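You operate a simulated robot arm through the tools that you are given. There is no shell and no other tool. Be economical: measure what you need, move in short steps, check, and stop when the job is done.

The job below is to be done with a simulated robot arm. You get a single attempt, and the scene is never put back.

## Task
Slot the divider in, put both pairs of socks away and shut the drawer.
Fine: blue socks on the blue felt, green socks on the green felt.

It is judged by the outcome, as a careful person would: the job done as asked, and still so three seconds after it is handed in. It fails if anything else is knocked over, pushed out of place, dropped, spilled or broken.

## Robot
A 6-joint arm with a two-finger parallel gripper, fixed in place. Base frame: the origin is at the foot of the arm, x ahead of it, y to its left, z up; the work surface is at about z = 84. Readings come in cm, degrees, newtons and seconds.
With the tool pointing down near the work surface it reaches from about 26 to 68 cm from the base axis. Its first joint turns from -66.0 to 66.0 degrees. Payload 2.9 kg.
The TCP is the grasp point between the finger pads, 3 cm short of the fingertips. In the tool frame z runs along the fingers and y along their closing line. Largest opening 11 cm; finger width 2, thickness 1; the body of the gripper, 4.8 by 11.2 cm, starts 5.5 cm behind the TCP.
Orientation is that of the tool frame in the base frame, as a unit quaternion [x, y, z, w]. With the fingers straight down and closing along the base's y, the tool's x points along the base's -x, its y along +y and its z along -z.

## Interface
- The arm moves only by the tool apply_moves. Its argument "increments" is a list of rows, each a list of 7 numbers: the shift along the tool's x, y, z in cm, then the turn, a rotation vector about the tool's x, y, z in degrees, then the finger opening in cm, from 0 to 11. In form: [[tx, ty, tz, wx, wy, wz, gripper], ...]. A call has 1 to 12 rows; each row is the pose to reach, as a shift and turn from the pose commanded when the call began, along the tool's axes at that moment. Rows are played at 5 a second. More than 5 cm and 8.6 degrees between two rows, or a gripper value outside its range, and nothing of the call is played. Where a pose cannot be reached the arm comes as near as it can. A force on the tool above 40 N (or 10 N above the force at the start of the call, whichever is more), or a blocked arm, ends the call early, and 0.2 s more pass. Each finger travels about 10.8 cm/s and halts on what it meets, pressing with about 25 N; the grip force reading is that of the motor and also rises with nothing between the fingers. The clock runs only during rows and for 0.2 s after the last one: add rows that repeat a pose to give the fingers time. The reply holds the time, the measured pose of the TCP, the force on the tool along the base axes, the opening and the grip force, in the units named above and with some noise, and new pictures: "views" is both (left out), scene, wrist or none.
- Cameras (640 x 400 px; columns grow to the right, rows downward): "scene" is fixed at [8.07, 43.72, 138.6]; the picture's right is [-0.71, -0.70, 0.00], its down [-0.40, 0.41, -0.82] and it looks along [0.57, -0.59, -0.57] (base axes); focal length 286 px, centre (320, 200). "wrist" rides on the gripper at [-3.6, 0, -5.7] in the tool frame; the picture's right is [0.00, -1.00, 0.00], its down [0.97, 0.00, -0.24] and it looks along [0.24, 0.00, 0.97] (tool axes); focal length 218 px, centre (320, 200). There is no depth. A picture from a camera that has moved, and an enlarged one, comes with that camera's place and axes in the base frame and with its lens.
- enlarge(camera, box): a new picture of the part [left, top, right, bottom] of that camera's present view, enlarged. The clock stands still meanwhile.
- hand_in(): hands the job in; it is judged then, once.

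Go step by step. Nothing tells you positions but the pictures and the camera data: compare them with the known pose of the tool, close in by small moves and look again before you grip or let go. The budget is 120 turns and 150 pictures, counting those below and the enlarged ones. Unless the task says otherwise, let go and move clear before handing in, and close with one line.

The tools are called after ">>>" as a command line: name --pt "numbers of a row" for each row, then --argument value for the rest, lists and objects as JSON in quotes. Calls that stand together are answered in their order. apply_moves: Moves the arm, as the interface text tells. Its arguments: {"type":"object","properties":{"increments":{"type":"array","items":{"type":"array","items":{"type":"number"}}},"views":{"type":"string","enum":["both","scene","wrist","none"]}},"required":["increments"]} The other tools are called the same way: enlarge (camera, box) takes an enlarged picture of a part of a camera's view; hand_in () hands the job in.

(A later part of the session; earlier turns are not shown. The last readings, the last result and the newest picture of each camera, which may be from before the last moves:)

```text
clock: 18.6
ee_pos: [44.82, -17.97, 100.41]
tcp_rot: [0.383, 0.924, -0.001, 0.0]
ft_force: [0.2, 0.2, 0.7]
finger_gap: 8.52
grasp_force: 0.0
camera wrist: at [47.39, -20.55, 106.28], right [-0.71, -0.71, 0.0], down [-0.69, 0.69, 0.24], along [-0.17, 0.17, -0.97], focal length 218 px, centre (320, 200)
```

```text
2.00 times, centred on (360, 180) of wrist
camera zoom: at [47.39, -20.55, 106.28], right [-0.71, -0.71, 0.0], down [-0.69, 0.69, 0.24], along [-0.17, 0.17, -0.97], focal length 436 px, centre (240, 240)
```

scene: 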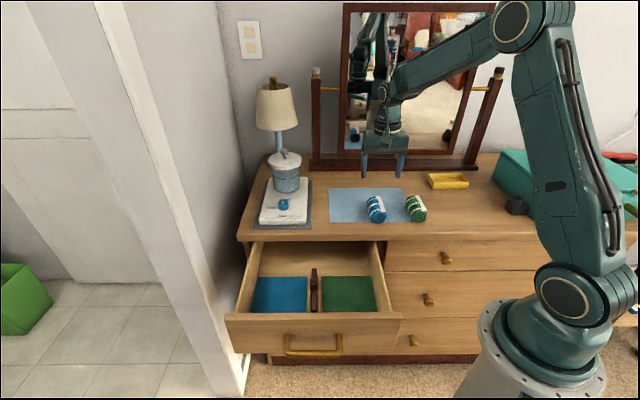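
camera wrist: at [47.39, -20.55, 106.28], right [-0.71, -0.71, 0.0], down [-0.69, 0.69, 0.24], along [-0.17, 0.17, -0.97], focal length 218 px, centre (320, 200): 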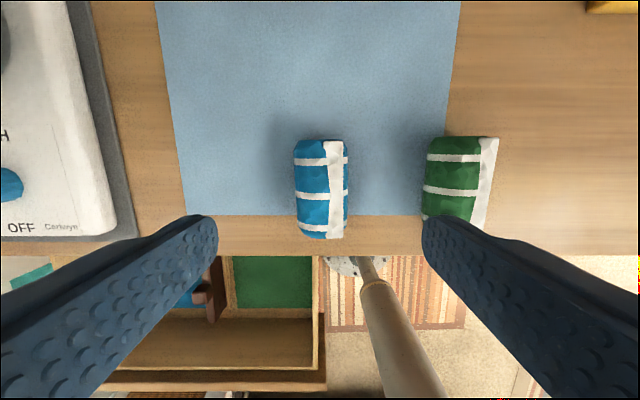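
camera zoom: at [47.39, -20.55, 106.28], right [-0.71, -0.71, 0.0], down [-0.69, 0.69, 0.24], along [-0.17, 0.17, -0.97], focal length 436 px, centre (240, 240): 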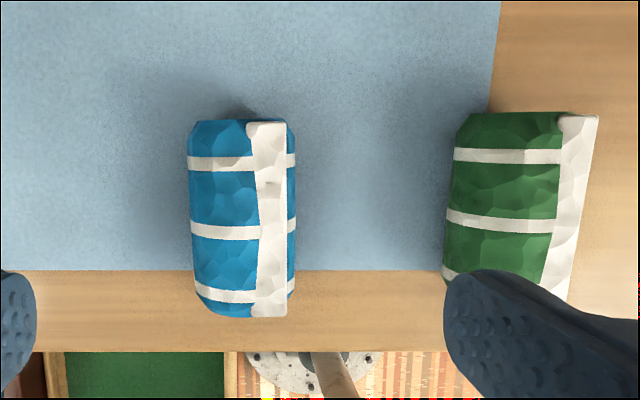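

The blue socks are centred beneath the gripper, about 5 cm wide. I'll go down to z≈88 and close.

>>> apply_moves --pt "0 0 4 0 0 0 8.5" --pt "0 0 8 0 0 0 8.5" --pt "0 0 11 0 0 0 8.5" --pt "0 0 12.4 0 0 0 8.5" --pt "0 0 12.4 0 0 0 6" --pt "0 0 12.4 0 0 0 4" --pt "0 0 12.4 0 0 0 4" --pt "0 0 12.4 0 0 0 4"

>>> enlarge --camera "scene" --box '[340, 150, 444, 230]'

```text
clock: 20.4
ee_pos: [44.86, -17.88, 88.09]
tcp_rot: [0.382, 0.924, 0.0, -0.001]
ft_force: [-0.2, 0.2, -0.5]
finger_gap: 4.43
grasp_force: 25.2
camera wrist: at [47.34, -20.4, 93.9], right [-0.71, -0.71, 0.0], down [-0.69, 0.69, 0.24], along [-0.17, 0.17, -0.97], focal length 218 px, centre (320, 200)
```

scene: 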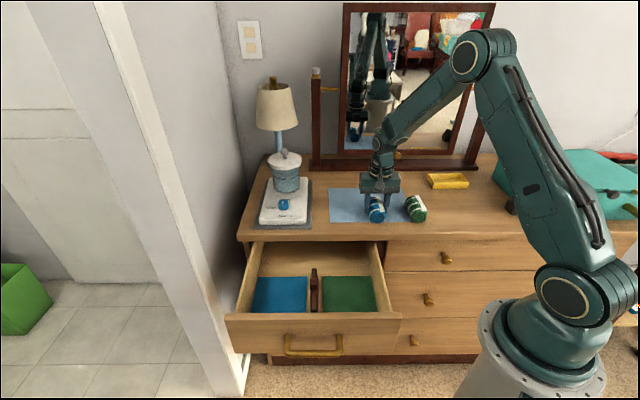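
wrist: 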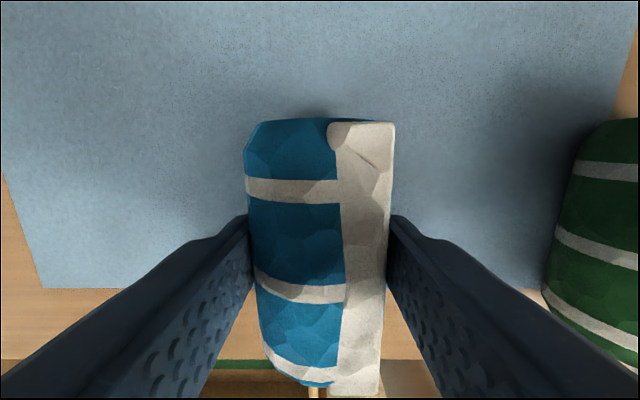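

```text
5.00 times, centred on (392, 190) of scene
camera zoom: at [8.07, 43.72, 138.6], right [-0.71, -0.7, 0.0], down [-0.4, 0.41, -0.82], along [0.57, -0.59, -0.57], focal length 1428 px, centre (-40, 250)
```

zoom: 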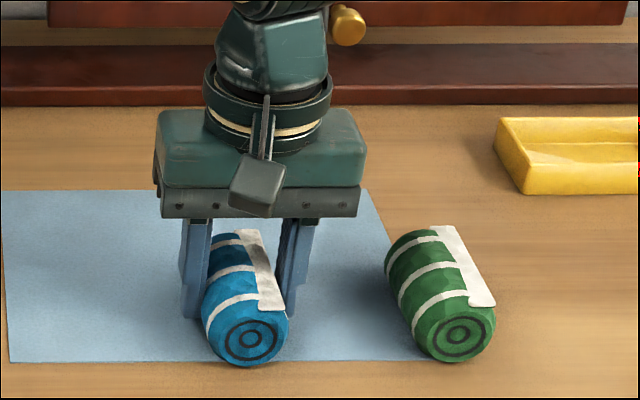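

The blue socks are gripped. I'll lift them, move outward clear of the hot plate, then go sideways to above the blue felt.

>>> apply_moves --pt "0 0 -4 0 0 0 4" --pt "0 0 -8 0 0 0 4" --pt "0 0 -12 0 0 0 4" --pt "4.8 0 -12 0 0 0 4" --pt "9.6 0 -12 0 0 0 4" --pt "13 3.2 -12 0 0 0 4" --pt "16.2 6.5 -12 0 0 0 4" --pt "19.3 10 -12 0 0 0 4" --pt "19.3 14.9 -12 0 0 0 4" --pt "19.3 19.8 -12 0 0 0 4" --pt "19.3 24.6 -12 0 0 0 4" --pt "19.3 28.3 -12 0 0 0 4"

```text
clock: 23.0
ee_pos: [51.34, 15.57, 100.08]
tcp_rot: [0.383, 0.924, 0.0, -0.001]
ft_force: [-0.3, 0.9, -0.1]
finger_gap: 3.99
grasp_force: 0.1
camera wrist: at [53.85, 13.18, 105.96], right [-0.71, -0.71, 0.0], down [-0.69, 0.69, 0.24], along [-0.17, 0.17, -0.97], focal length 218 px, centre (320, 200)
```

scene: 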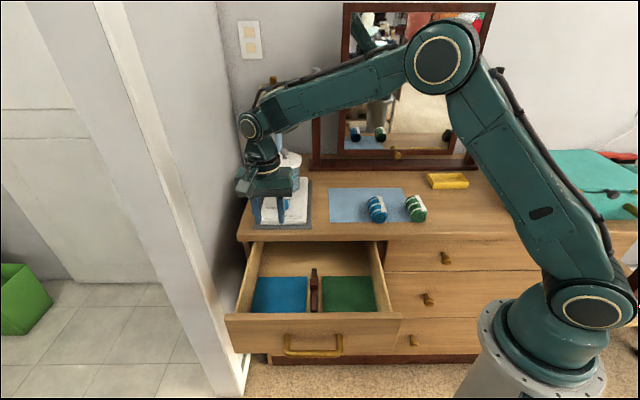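
wrist: 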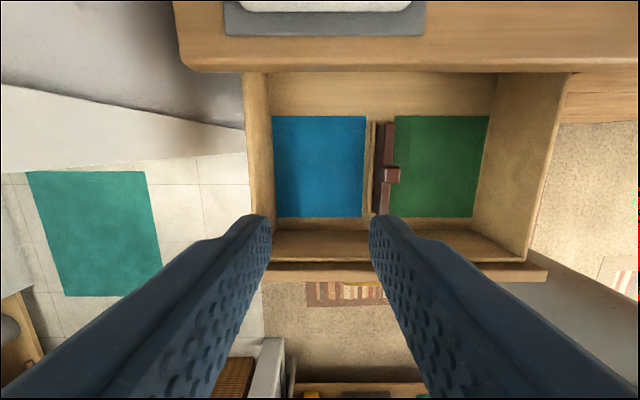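

The grip command of 4 cm let the soft socks slip, and they are still on the mat. I'll go back, look, and grip again with a smaller setting.

>>> apply_moves --pt "0 -3.7 0 0 0 0 8.5" --pt "0 -8.6 0 0 0 0 8.5" --pt "0 -13.5 0 0 0 0 8.5" --pt "0 -18.3 0 0 0 0 8.5" --pt "-3.1 -21.8 0 0 0 0 8.5" --pt "-6.3 -25.1 0 0 0 0 8.5" --pt "-9.7 -28.3 0 0 0 0 8.5" --pt "-14.5 -28.3 0 0 0 0 8.5" --pt "-19.3 -28.3 0 0 0 0 8.5" --pt "-19.3 -28.3 0 0 0 0 8.5"

>>> enlarge --camera "wrist" --box '[200, 80, 520, 280]'

>>> enlarge --camera "scene" --box '[340, 150, 444, 230]'

```text
clock: 25.2
ee_pos: [44.91, -18.13, 100.07]
tcp_rot: [0.382, 0.924, 0.0, 0.0]
ft_force: [0.1, 0.6, -0.1]
finger_gap: 8.46
grasp_force: 0.1
camera wrist: at [47.37, -20.47, 105.89], right [-0.71, -0.71, 0.0], down [-0.69, 0.69, 0.24], along [-0.17, 0.17, -0.97], focal length 218 px, centre (320, 200)
```

scene: 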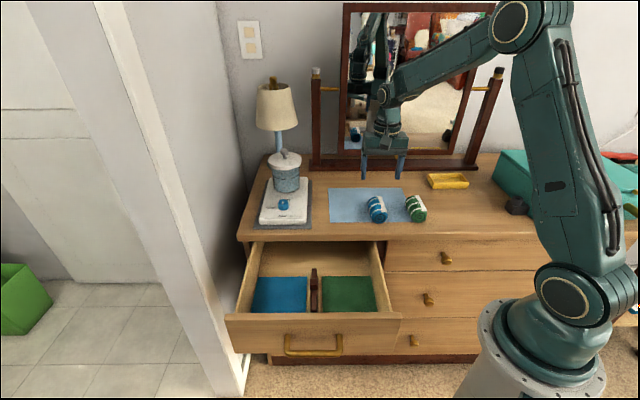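
wrist: 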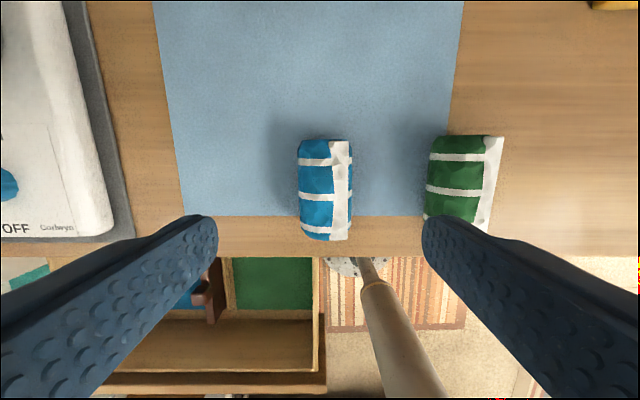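

```text
2.00 times, centred on (360, 180) of wrist
camera zoom: at [47.37, -20.47, 105.89], right [-0.71, -0.71, 0.0], down [-0.69, 0.69, 0.24], along [-0.17, 0.17, -0.97], focal length 436 px, centre (240, 240)
```

zoom: 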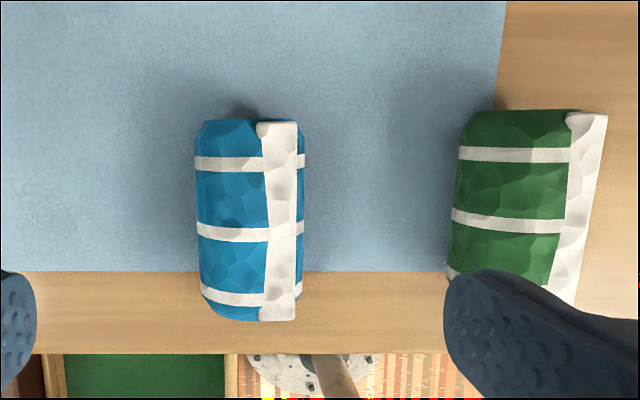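

```text
5.00 times, centred on (392, 190) of scene
camera zoom: at [8.07, 43.72, 138.6], right [-0.71, -0.7, 0.0], down [-0.4, 0.41, -0.82], along [0.57, -0.59, -0.57], focal length 1428 px, centre (-40, 250)
```

zoom: 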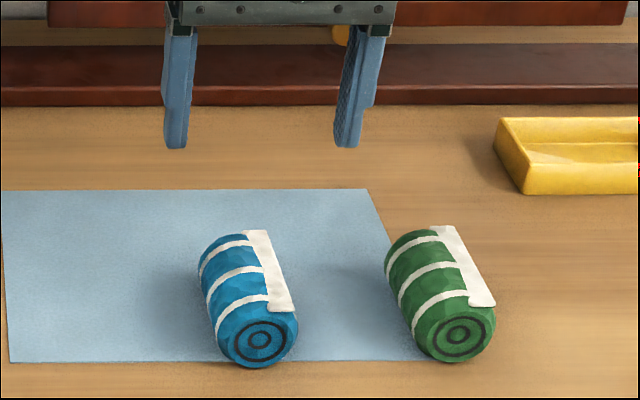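

The blue socks only rolled about 0.4 cm. I'll centre on them, go slightly lower and close fully, then test with a small lift.

>>> apply_moves --pt "0 -0.4 4 0 0 0 8.5" --pt "0 -0.4 8 0 0 0 8.5" --pt "0 -0.4 11 0 0 0 8.5" --pt "0 -0.4 12.7 0 0 0 8.5" --pt "0 -0.4 12.7 0 0 0 6" --pt "0 -0.4 12.7 0 0 0 3" --pt "0 -0.4 12.7 0 0 0 1.5" --pt "0 -0.4 12.7 0 0 0 1.5" --pt "0 -0.4 12.7 0 0 0 1.5" --pt "0 -0.4 11.5 0 0 0 1.5" --pt "0 -0.4 9.7 0 0 0 1.5"

>>> enlarge --camera "scene" --box '[340, 150, 444, 230]'

```text
clock: 27.6
ee_pos: [44.53, -18.26, 90.25]
tcp_rot: [0.383, 0.924, 0.0, 0.001]
ft_force: [-0.6, 0.1, -0.7]
finger_gap: 4.42
grasp_force: 24.9
camera wrist: at [47.05, -20.73, 96.14], right [-0.71, -0.71, 0.0], down [-0.69, 0.69, 0.24], along [-0.17, 0.17, -0.97], focal length 218 px, centre (320, 200)
```

scene: 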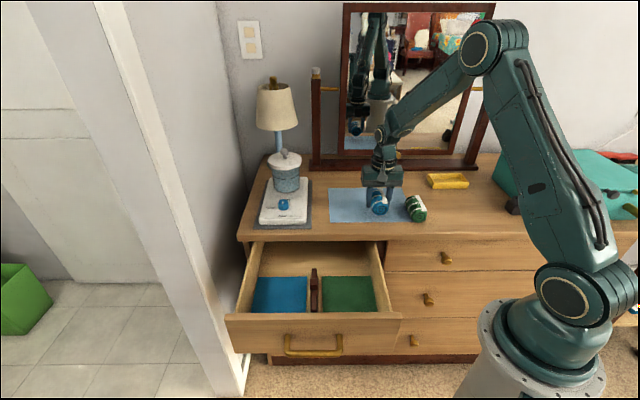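
wrist: 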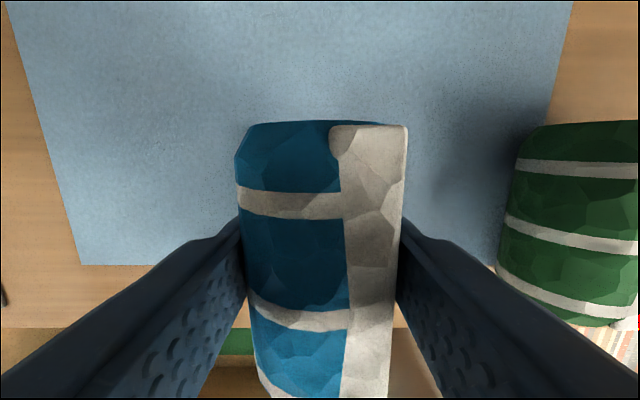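

```text
5.00 times, centred on (392, 190) of scene
camera zoom: at [8.07, 43.72, 138.6], right [-0.71, -0.7, 0.0], down [-0.4, 0.41, -0.82], along [0.57, -0.59, -0.57], focal length 1428 px, centre (-40, 250)
```

zoom: 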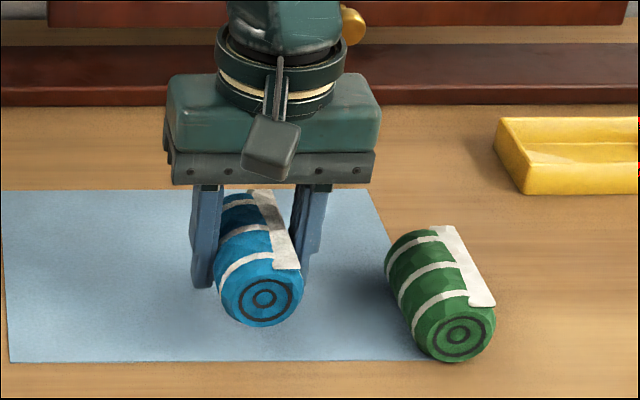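

The socks are held this time, so I'll carry them to above the blue felt.

>>> apply_moves --pt "0 0 -4 0 0 0 1.5" --pt "0 0 -8 0 0 0 1.5" --pt "3 0 -9 0 0 0 1.5" --pt "7.5 0 -9 0 0 0 1.5" --pt "11.5 2 -9 0 0 0 1.5" --pt "14.5 5.5 -9 0 0 0 1.5" --pt "17.5 9 -9 0 0 0 1.5" --pt "19.4 13 -9 0 0 0 1.5" --pt "19.4 17.5 -9 0 0 0 1.5" --pt "19.4 22 -9 0 0 0 1.5" --pt "19.4 26 -9 0 0 0 1.5" --pt "19.4 28.8 -9 0 0 0 1.5"

```text
clock: 30.2
ee_pos: [51.34, 15.84, 99.37]
tcp_rot: [0.383, 0.924, 0.0, 0.001]
ft_force: [0.9, 0.0, -0.3]
finger_gap: 4.45
grasp_force: 25.1
camera wrist: at [53.8, 13.38, 105.31], right [-0.71, -0.71, 0.0], down [-0.69, 0.69, 0.24], along [-0.17, 0.17, -0.97], focal length 218 px, centre (320, 200)
```

scene: 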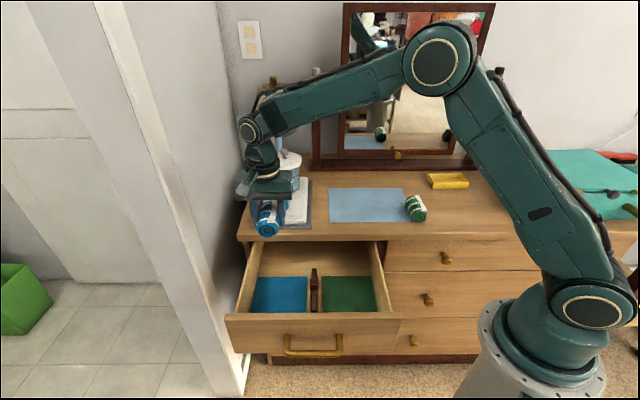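
wrist: 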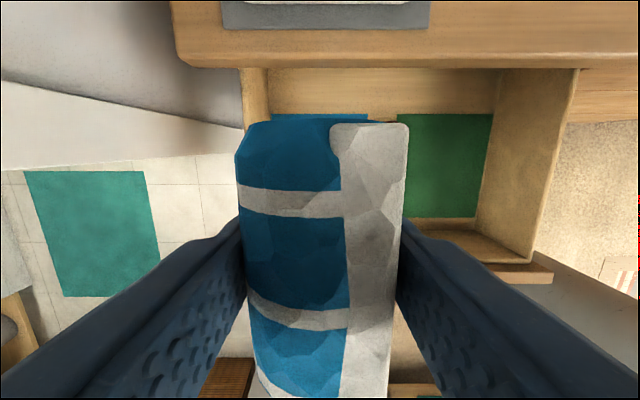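

>>> apply_moves --pt "0 0 4 0 0 0 1.5" --pt "0 0 8 0 0 0 1.5" --pt "0 0 12 0 0 0 1.5" --pt "0 0 16 0 0 0 1.5" --pt "0 0 20 0 0 0 1.5" --pt "0 0 22 0 0 0 1.5"

>>> enlarge --camera "scene" --box '[220, 210, 380, 330]'

```text
clock: 31.6
ee_pos: [51.33, 15.88, 77.19]
tcp_rot: [0.382, 0.924, 0.0, 0.0]
ft_force: [-1.1, 0.8, -0.9]
finger_gap: 4.44
grasp_force: 25.7
camera wrist: at [53.81, 13.34, 83.15], right [-0.71, -0.71, 0.0], down [-0.69, 0.69, 0.24], along [-0.17, 0.17, -0.97], focal length 218 px, centre (320, 200)
```

scene: 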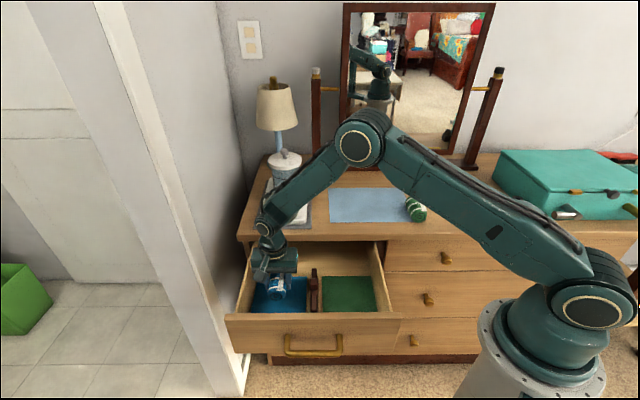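
wrist: 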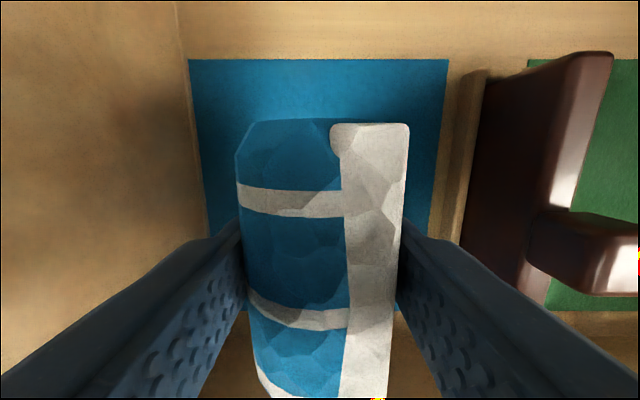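

```text
3.33 times, centred on (300, 270) of scene
camera zoom: at [8.07, 43.72, 138.6], right [-0.71, -0.7, 0.0], down [-0.4, 0.41, -0.82], along [0.57, -0.59, -0.57], focal length 952 px, centre (387, -33)
```

zoom: 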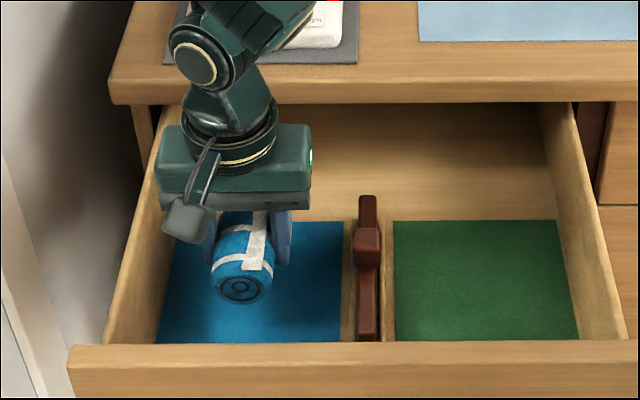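

>>> apply_moves --pt "0 0 1.5 0 0 0 1.5" --pt "0 0 3 0 0 0 1.5" --pt "0 0 3.5 0 0 0 1.5" --pt "0 0 3.9 0 0 0 1.5" --views "none"

>>> enlarge --camera "scene" --box '[220, 210, 380, 330]'

```text
clock: 32.6
ee_pos: [51.29, 15.91, 73.46]
tcp_rot: [0.383, 0.924, 0.0, 0.0]
ft_force: [0.5, 0.4, -0.8]
finger_gap: 4.45
grasp_force: 25.2
```

```text
3.33 times, centred on (300, 270) of scene
camera zoom: at [8.07, 43.72, 138.6], right [-0.71, -0.7, 0.0], down [-0.4, 0.41, -0.82], along [0.57, -0.59, -0.57], focal length 952 px, centre (387, -33)
```

zoom: 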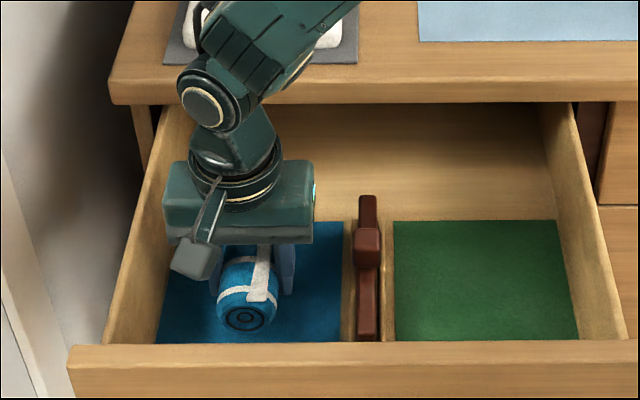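

>>> apply_moves --pt "0 0 0.3 0 0 0 1.5" --pt "0 0 0.6 0 0 0 1.5" --pt "0 0 0.9 0 0 0 1.5" --views "none"

>>> enlarge --camera "scene" --box '[220, 210, 380, 330]'

```text
clock: 33.4
ee_pos: [51.22, 15.79, 72.51]
tcp_rot: [0.383, 0.924, 0.0, 0.0]
ft_force: [0.1, 0.3, -0.6]
finger_gap: 4.44
grasp_force: 25.0
```

```text
3.33 times, centred on (300, 270) of scene
camera zoom: at [8.07, 43.72, 138.6], right [-0.71, -0.7, 0.0], down [-0.4, 0.41, -0.82], along [0.57, -0.59, -0.57], focal length 952 px, centre (387, -33)
```

zoom: 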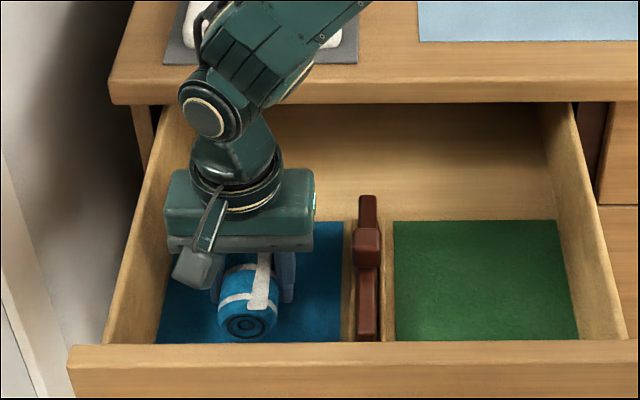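

>>> apply_moves --pt "0 0 0.25 0 0 0 1.5" --pt "0 0 0.5 0 0 0 1.5" --views "none"

```text
clock: 34.0
ee_pos: [51.29, 15.78, 72.11]
tcp_rot: [0.382, 0.924, 0.0, 0.0]
ft_force: [-1.2, 0.3, 1.7]
finger_gap: 4.44
grasp_force: 25.0
```

There's light contact now, so I'll open gently and rise.

>>> apply_moves --pt "0 0 0.1 0 0 0 4.8" --pt "0 0 0.1 0 0 0 5.5" --pt "0 0 0 0 0 0 6.5" --pt "0 0 0 0 0 0 7" --pt "0 0 -3 0 0 0 7" --pt "0 0 -7 0 0 0 7" --pt "0 0 -11 0 0 0 7" --pt "0 0 -15 0 0 0 7" --pt "0 0 -19 0 0 0 7" --pt "0 0 -23 0 0 0 7" --pt "0 0 -28 0 0 0 7"

>>> enlarge --camera "scene" --box '[220, 210, 380, 330]'

```text
clock: 36.4
ee_pos: [51.19, 15.83, 100.17]
tcp_rot: [0.383, 0.924, 0.0, 0.0]
ft_force: [-0.4, -0.3, -0.1]
finger_gap: 6.99
grasp_force: 0.0
camera wrist: at [53.67, 13.34, 105.96], right [-0.71, -0.71, 0.0], down [-0.69, 0.69, 0.24], along [-0.17, 0.17, -0.97], focal length 218 px, centre (320, 200)
```

scene: 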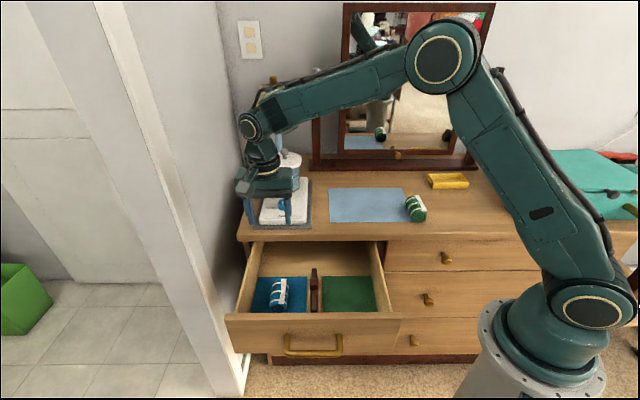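
wrist: 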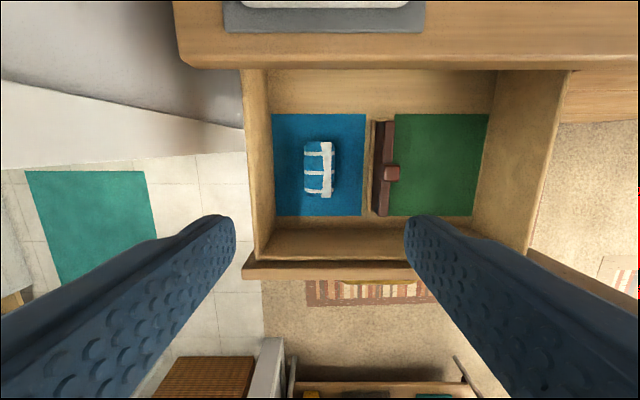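

```text
3.33 times, centred on (300, 270) of scene
camera zoom: at [8.06, 43.72, 138.6], right [-0.71, -0.7, 0.0], down [-0.4, 0.41, -0.82], along [0.57, -0.59, -0.57], focal length 952 px, centre (387, -33)
```

zoom: 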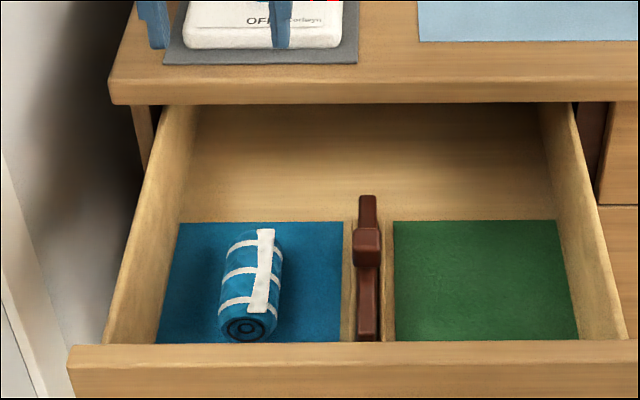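

The blue socks are on the blue felt. Now for the green ones near (36.3,-27).

>>> apply_moves --pt "0 -4.8 0 0 0 0 8.5" --pt "0 -9.6 0 0 0 0 8.5" --pt "0 -14.4 0 0 0 0 8.5" --pt "-1.5 -19 0 0 0 0 8.5" --pt "-4.5 -22.8 0 0 0 0 8.5" --pt "-7.5 -26.6 0 0 0 0 8.5" --pt "-10.5 -30.4 0 0 0 0 8.5" --pt "-13.5 -34 0 0 0 0 8.5" --pt "-16.7 -37.6 0 0 0 0 8.5" --pt "-19.8 -40.9 0 0 0 0 8.5" --pt "-19.8 -40.9 0 0 0 0 8.5"

>>> enlarge --camera "wrist" --box '[200, 80, 440, 280]'

```text
clock: 38.8
ee_pos: [36.28, -27.13, 99.86]
tcp_rot: [0.383, 0.924, 0.0, 0.0]
ft_force: [0.6, 0.1, 0.0]
finger_gap: 8.49
grasp_force: 0.0
camera wrist: at [38.77, -29.62, 105.84], right [-0.71, -0.71, 0.0], down [-0.69, 0.69, 0.24], along [-0.17, 0.17, -0.97], focal length 218 px, centre (320, 200)
```

scene: 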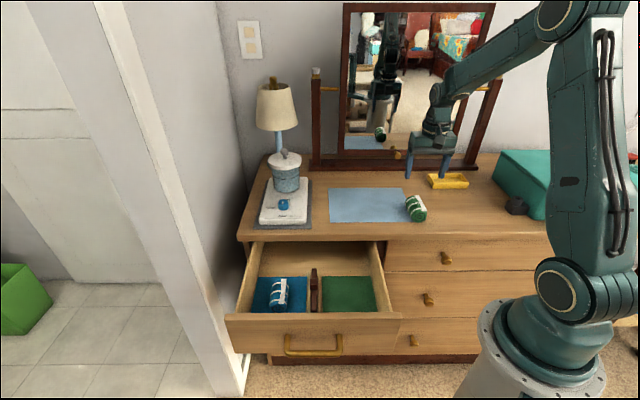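
wrist: 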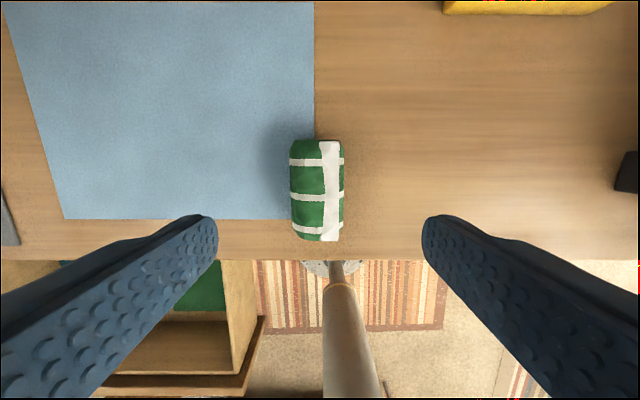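

```text
2.00 times, centred on (320, 180) of wrist
camera zoom: at [38.77, -29.62, 105.84], right [-0.71, -0.71, 0.0], down [-0.69, 0.69, 0.24], along [-0.17, 0.17, -0.97], focal length 436 px, centre (320, 240)
```

zoom: 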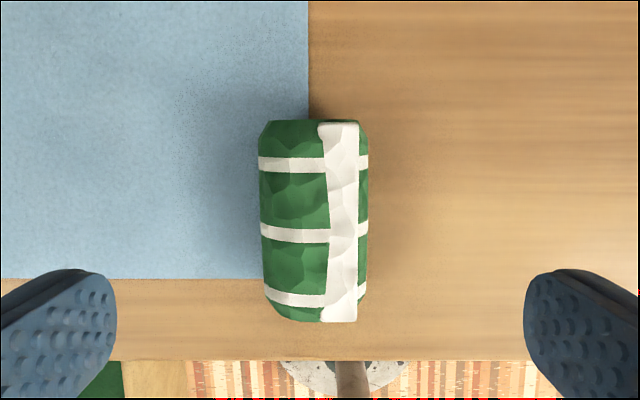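

The green socks need a 0.3 cm sideways correction. Then I'll descend, close and test-lift as before.

>>> apply_moves --pt "0 0.3 4 0 0 0 8.5" --pt "0 0.3 8 0 0 0 8.5" --pt "0 0.3 11 0 0 0 8.5" --pt "0 0.3 12.5 0 0 0 8.5" --pt "0 0.3 12.5 0 0 0 6" --pt "0 0.3 12.5 0 0 0 3" --pt "0 0.3 12.5 0 0 0 1.5" --pt "0 0.3 12.5 0 0 0 1.5" --pt "0 0.3 12.5 0 0 0 1.5" --pt "0 0.3 11.3 0 0 0 1.5" --pt "0 0.3 9.5 0 0 0 1.5"

```text
clock: 41.2
ee_pos: [36.54, -26.92, 90.54]
tcp_rot: [0.383, 0.924, 0.0, 0.0]
ft_force: [-0.5, 0.3, -0.3]
finger_gap: 4.46
grasp_force: 25.3
camera wrist: at [39.03, -29.39, 96.4], right [-0.71, -0.71, 0.0], down [-0.69, 0.69, 0.24], along [-0.17, 0.17, -0.97], focal length 218 px, centre (320, 200)
```

scene: 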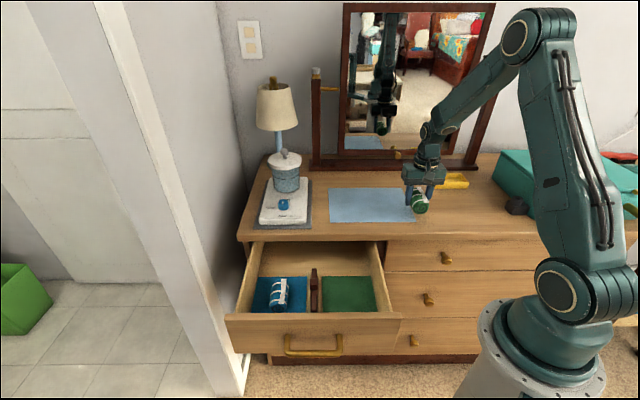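
wrist: 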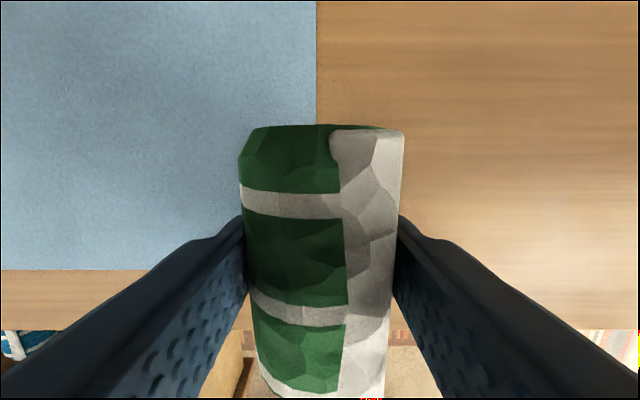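

>>> apply_moves --pt "0 0 -4 0 0 0 1.5" --pt "0 0 -8 0 0 0 1.5" --pt "3 0.5 -9 0 0 0 1.5" --pt "6 4 -9 0 0 0 1.5" --pt "9 7.5 -9 0 0 0 1.5" --pt "12 11 -9 0 0 0 1.5" --pt "15 14.5 -9 0 0 0 1.5" --pt "18 18 -9 0 0 0 1.5" --pt "19.8 21.2 -9 0 0 0 1.5" --pt "19.8 21.2 -5 0 0 0 1.5" --pt "19.8 21.2 -1 0 0 0 1.5" --pt "19.8 21.2 3 0 0 0 1.5"

>>> enlarge --camera "scene" --box '[240, 200, 400, 330]'

```text
clock: 43.8
ee_pos: [37.54, 1.85, 87.54]
tcp_rot: [0.382, 0.924, 0.0, 0.0]
ft_force: [0.4, 0.3, 0.1]
finger_gap: 4.44
grasp_force: 24.7
camera wrist: at [39.98, -0.5, 93.35], right [-0.71, -0.71, 0.0], down [-0.69, 0.69, 0.24], along [-0.17, 0.17, -0.97], focal length 218 px, centre (320, 200)
```

scene: 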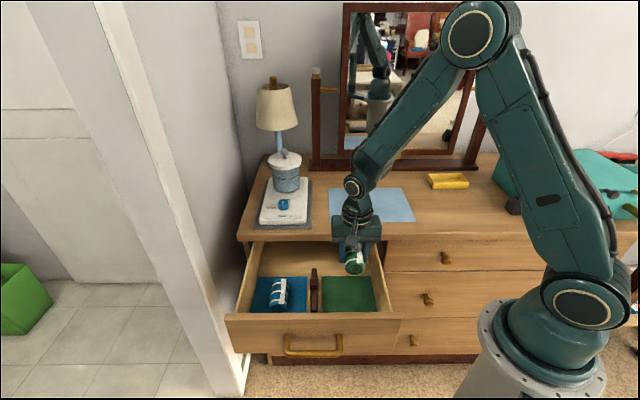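
wrist: 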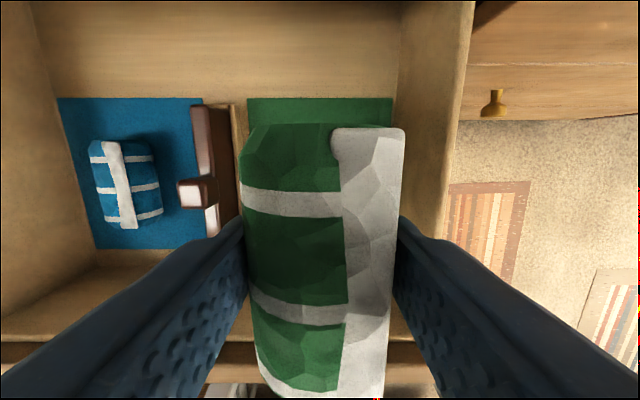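

```text
3.08 times, centred on (320, 265) of scene
camera zoom: at [8.07, 43.72, 138.6], right [-0.71, -0.7, 0.0], down [-0.4, 0.41, -0.82], along [0.57, -0.59, -0.57], focal length 879 px, centre (320, 0)
```

zoom: 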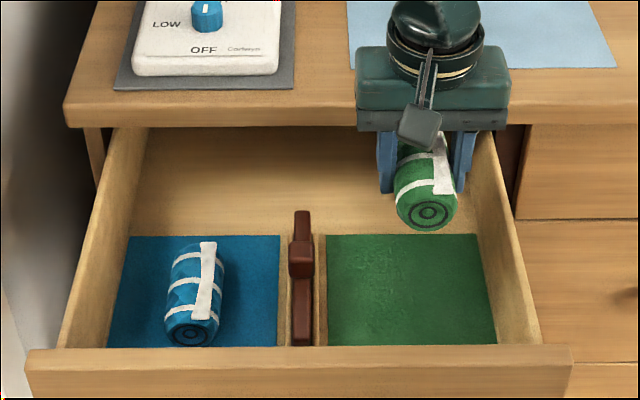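

It's centred over the green felt, so I'll lower.

>>> apply_moves --pt "0 0 4 0 0 0 1.5" --pt "0 0 8 0 0 0 1.5" --pt "0 0 11 0 0 0 1.5" --pt "0 0 13.5 0 0 0 1.5" --pt "0 0 14.5 0 0 0 1.5" --pt "0 0 15 0 0 0 1.5" --pt "0 0 15.4 0 0 0 1.5"

>>> enlarge --camera "scene" --box '[240, 200, 400, 330]'

```text
clock: 45.4
ee_pos: [37.5, 2.19, 72.14]
tcp_rot: [0.383, 0.924, 0.0, 0.001]
ft_force: [-3.9, -2.5, 26.1]
finger_gap: 4.46
grasp_force: 25.5
camera wrist: at [40.04, -0.41, 78.13], right [-0.71, -0.71, 0.0], down [-0.69, 0.69, 0.24], along [-0.17, 0.17, -0.97], focal length 218 px, centre (320, 200)
```

scene: 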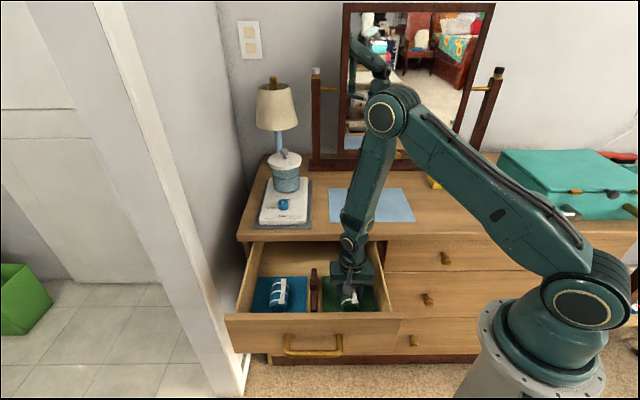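
wrist: 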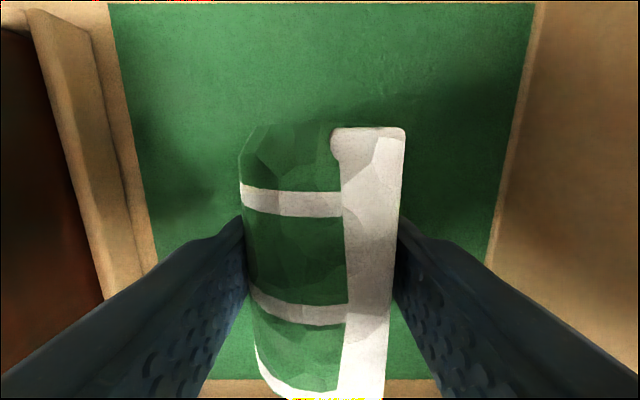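

```text
3.08 times, centred on (320, 265) of scene
camera zoom: at [8.03, 43.72, 138.61], right [-0.71, -0.7, 0.0], down [-0.4, 0.41, -0.82], along [0.57, -0.59, -0.57], focal length 879 px, centre (320, 0)
```

zoom: 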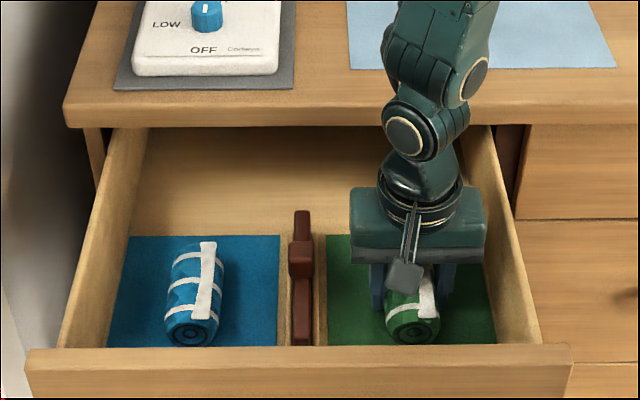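

Contact shows 26 N, so the socks are on the felt. I'll back off slightly, open and rise.

>>> apply_moves --pt "0 0 -0.2 0 0 0 1.5" --pt "0 0 -0.2 0 0 0 4.8" --pt "0 0 -0.2 0 0 0 5.8" --pt "0 0 -0.2 0 0 0 7" --pt "0 0 -0.2 0 0 0 7" --pt "0 0 -3 0 0 0 7" --pt "0 0 -7 0 0 0 7" --pt "0 0 -11 0 0 0 7" --pt "0 0 -15 0 0 0 7" --pt "0 0 -19 0 0 0 7" --pt "0 0 -23 0 0 0 7" --pt "0 0 -27 0 0 0 7"

>>> enlarge --camera "scene" --box '[210, 220, 418, 380]'

```text
clock: 48.0
ee_pos: [37.48, 1.97, 99.2]
tcp_rot: [0.382, 0.924, 0.0, 0.0]
ft_force: [0.0, -0.5, 0.0]
finger_gap: 7.0
grasp_force: 0.0
camera wrist: at [40.09, -0.39, 105.05], right [-0.71, -0.71, 0.0], down [-0.69, 0.69, 0.24], along [-0.17, 0.17, -0.97], focal length 218 px, centre (320, 200)
```

scene: 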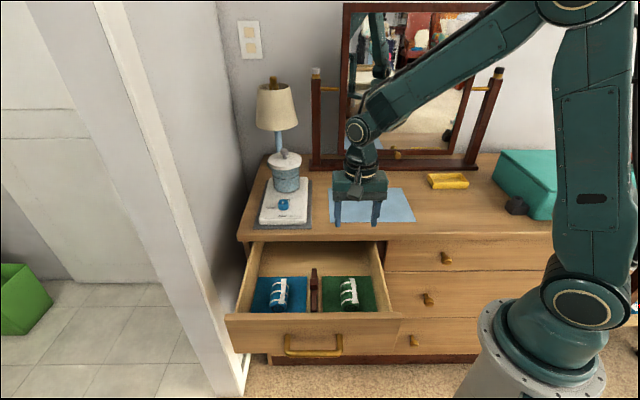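
wrist: 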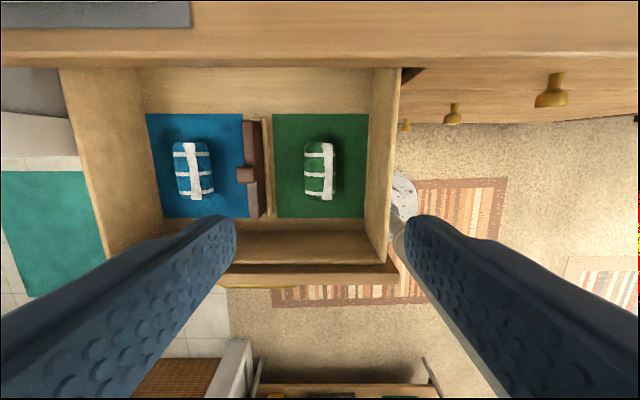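

```text
2.50 times, centred on (314, 300) of scene
camera zoom: at [8.06, 43.72, 138.6], right [-0.71, -0.7, 0.0], down [-0.4, 0.41, -0.82], along [0.57, -0.59, -0.57], focal length 714 px, centre (335, -50)
```

zoom: 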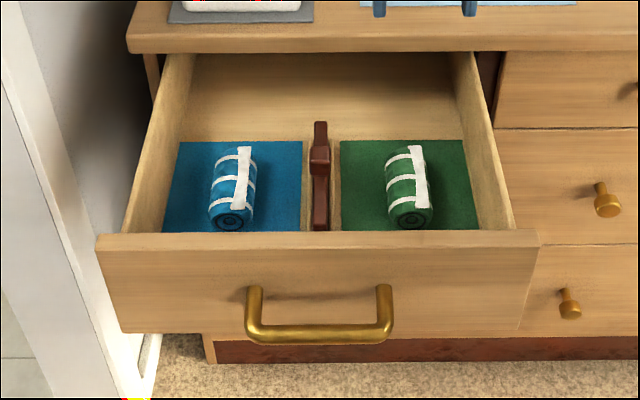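

Both pairs are in place. Next is shutting the drawer: I'll move to above its front edge, fingers closed, to measure the panel and handle.

>>> apply_moves --pt "3 2 -1 0 0 0 5" --pt "6 4 -2 0 0 0 3" --pt "9 6 -3 0 0 0 1" --pt "12 8 -4 0 0 0 0" --pt "15.1 9.8 -4 0 0 0 0" --pt "15.1 9.8 -4 0 0 0 0"

>>> enlarge --camera "wrist" --box '[160, 60, 480, 260]'

>>> enlarge --camera "scene" --box '[210, 280, 418, 400]'

```text
clock: 49.4
ee_pos: [33.85, 19.91, 103.13]
tcp_rot: [0.383, 0.924, 0.0, 0.001]
ft_force: [-0.6, 0.5, -0.3]
finger_gap: 0.0
grasp_force: 24.8
camera wrist: at [36.31, 17.35, 109.02], right [-0.71, -0.71, 0.0], down [-0.69, 0.69, 0.24], along [-0.17, 0.17, -0.97], focal length 218 px, centre (320, 200)
```

scene: 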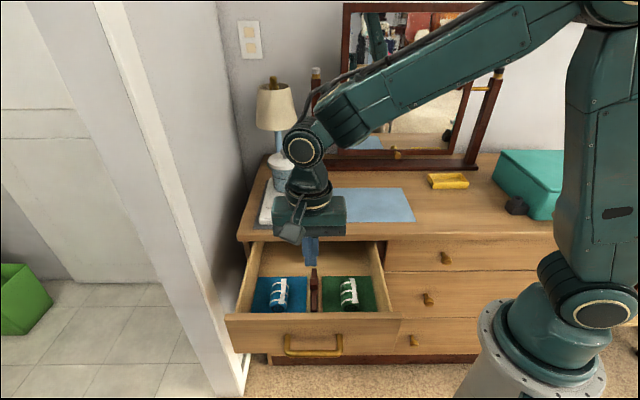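
wrist: 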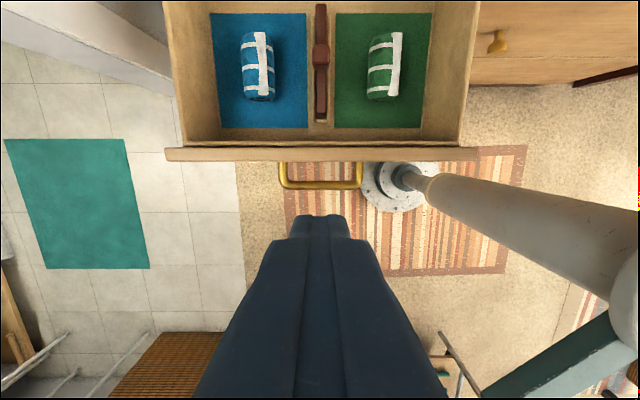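

```text
2.00 times, centred on (320, 160) of wrist
camera zoom: at [36.31, 17.35, 109.02], right [-0.71, -0.71, 0.0], down [-0.69, 0.69, 0.24], along [-0.17, 0.17, -0.97], focal length 436 px, centre (320, 280)
```

zoom: 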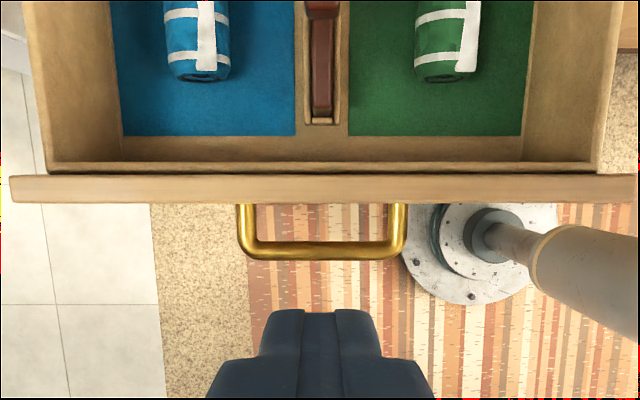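

```text
3.08 times, centred on (314, 340) of scene
camera zoom: at [8.06, 43.73, 138.6], right [-0.71, -0.7, 0.0], down [-0.4, 0.41, -0.82], along [0.57, -0.59, -0.57], focal length 879 px, centre (338, -231)
```

zoom: 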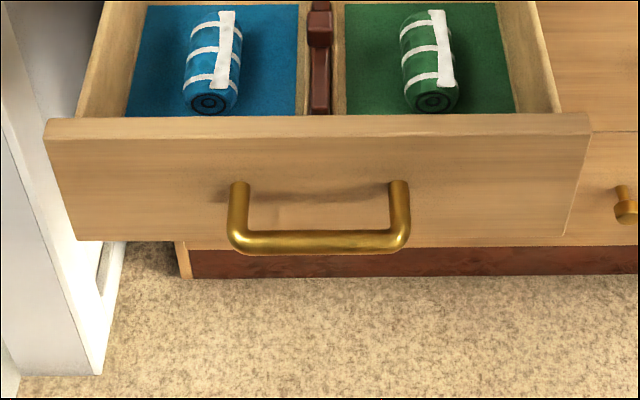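

The panel face is at i≈11.4 and spans z≈66–81, with the handle at z≈75–76. I'll tilt the closed fingers 35° inward and come down outside the panel to push above the handle.

>>> apply_moves --pt "1.5 -0.1 0 0 -7 0 0" --pt "3.4 -0.2 3 0 -14 0 0" --pt "3.4 -0.2 7 0 -21 0 0" --pt "3.4 -0.2 11 0 -28 0 0" --pt "3.4 -0.2 15 0 -35 0 0" --pt "3.4 -0.2 18.5 0 -35 0 0" --pt "3.4 -0.2 18.5 0 -35 0 0"

>>> enlarge --camera "scene" --box '[210, 230, 418, 360]'

```text
clock: 51.0
ee_pos: [31.32, 21.89, 84.72]
tcp_rot: [0.365, 0.881, -0.115, 0.277]
ft_force: [-0.2, 0.1, 0.2]
finger_gap: 0.0
grasp_force: 24.8
camera wrist: at [30.96, 22.26, 91.53], right [-0.71, -0.71, 0.0], down [-0.66, 0.66, -0.36], along [0.26, -0.25, -0.93], focal length 218 px, centre (320, 200)
```

scene: 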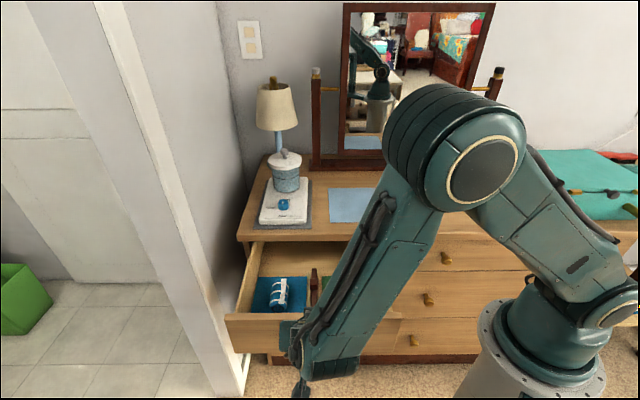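
wrist: 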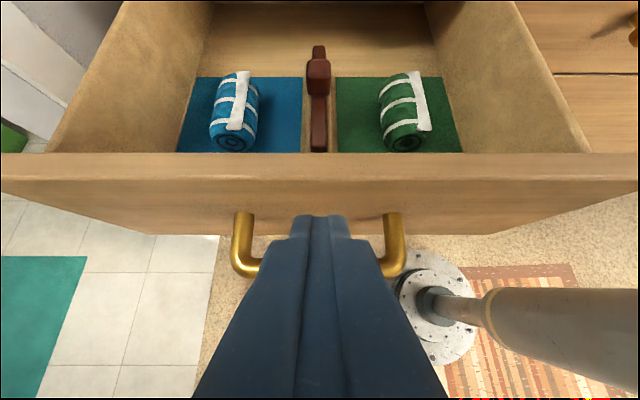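

```text
3.08 times, centred on (314, 295) of scene
camera zoom: at [8.06, 43.72, 138.6], right [-0.71, -0.7, 0.0], down [-0.4, 0.41, -0.82], along [0.57, -0.59, -0.57], focal length 879 px, centre (338, -92)
```

zoom: 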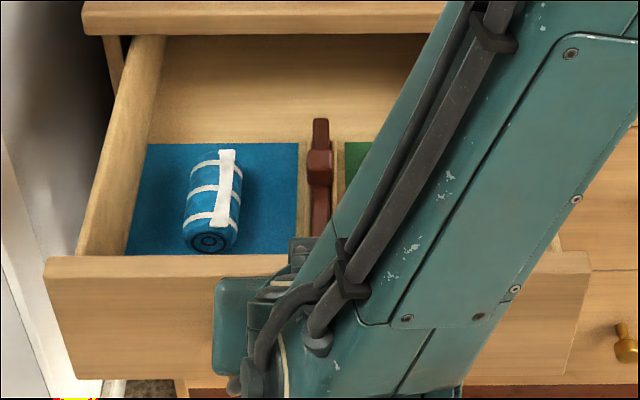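

From here I can see the panel clearly. I'll descend 4 cm and go inward until the tips are nearly touching.

>>> apply_moves --pt "1.15 0 1.64 0 0 0 0" --pt "2.3 0 3.28 0 0 0 0" --pt "1.48 0 3.85 0 0 0 0" --pt "0.66 0 4.43 0 0 0 0"

>>> enlarge --camera "wrist" --box '[200, 110, 440, 290]'

```text
clock: 52.0
ee_pos: [32.67, 20.59, 80.56]
tcp_rot: [0.365, 0.881, -0.115, 0.277]
ft_force: [0.1, 0.0, 1.1]
finger_gap: 0.0
grasp_force: 25.2
camera wrist: at [32.41, 20.82, 87.49], right [-0.71, -0.71, 0.0], down [-0.66, 0.66, -0.36], along [0.25, -0.25, -0.93], focal length 218 px, centre (320, 200)
```

scene: 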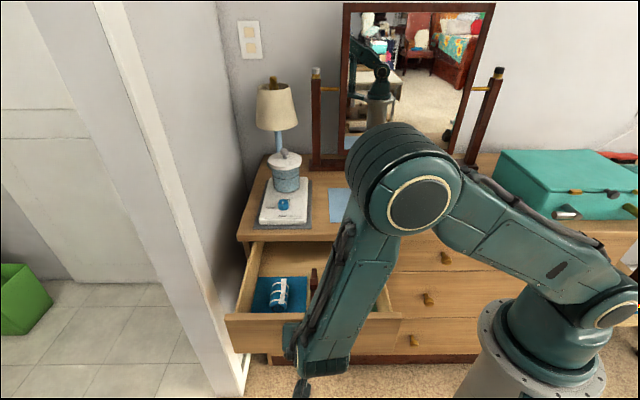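
wrist: 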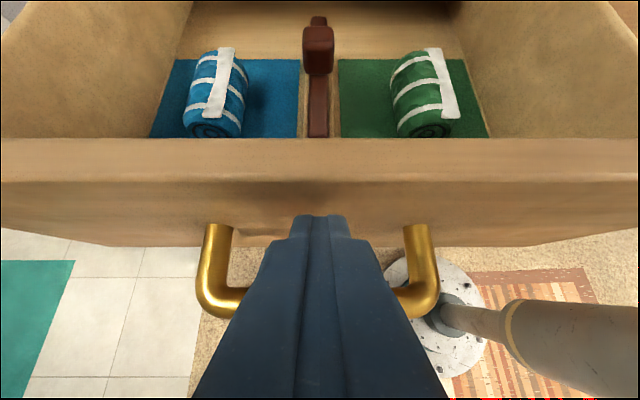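

```text
2.22 times, centred on (320, 200) of wrist
camera zoom: at [32.41, 20.82, 87.49], right [-0.71, -0.71, 0.0], down [-0.66, 0.66, -0.36], along [0.25, -0.25, -0.93], focal length 485 px, centre (320, 200)
```

zoom: 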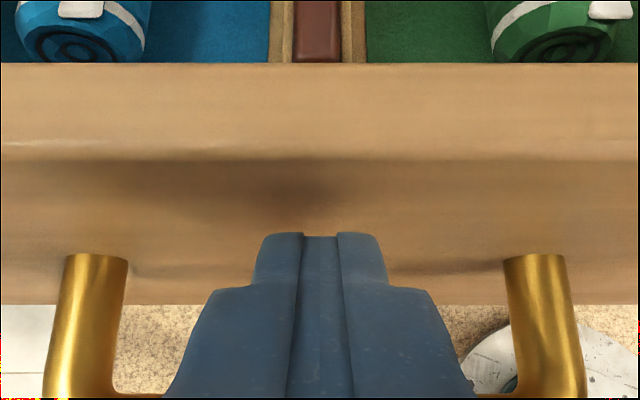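

The tips are level with the upper face, above the handle and just short of contact. I'll push inward slowly.

>>> apply_moves --pt "-0.33 0 0.23 0 0 0 0" --pt "-0.66 0 0.46 0 0 0 0" --pt "-1.15 0 0.8 0 0 0 0" --pt "-1.64 0 1.15 0 0 0 0" --pt "-2.3 0 1.6 0 0 0 0" --pt "-2.95 0 2.07 0 0 0 0" --pt "-3.6 0 2.53 0 0 0 0" --pt "-4.26 0 2.98 0 0 0 0" --pt "-4.91 0 3.44 0 0 0 0"

```text
clock: 54.0
ee_pos: [36.93, 16.29, 80.73]
tcp_rot: [0.365, 0.881, -0.115, 0.278]
ft_force: [-0.3, -0.6, 0.4]
finger_gap: 0.03
grasp_force: 25.1
camera wrist: at [36.62, 16.61, 87.59], right [-0.71, -0.71, 0.0], down [-0.66, 0.66, -0.36], along [0.26, -0.25, -0.93], focal length 218 px, centre (320, 200)
```

scene: 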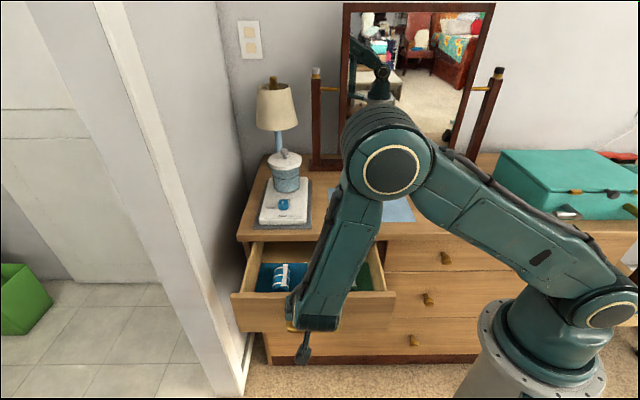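
wrist: 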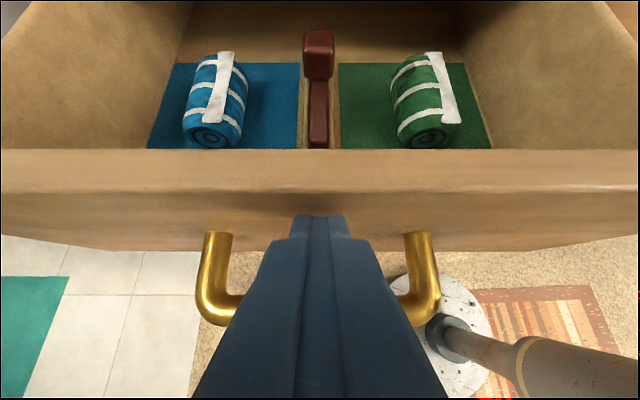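

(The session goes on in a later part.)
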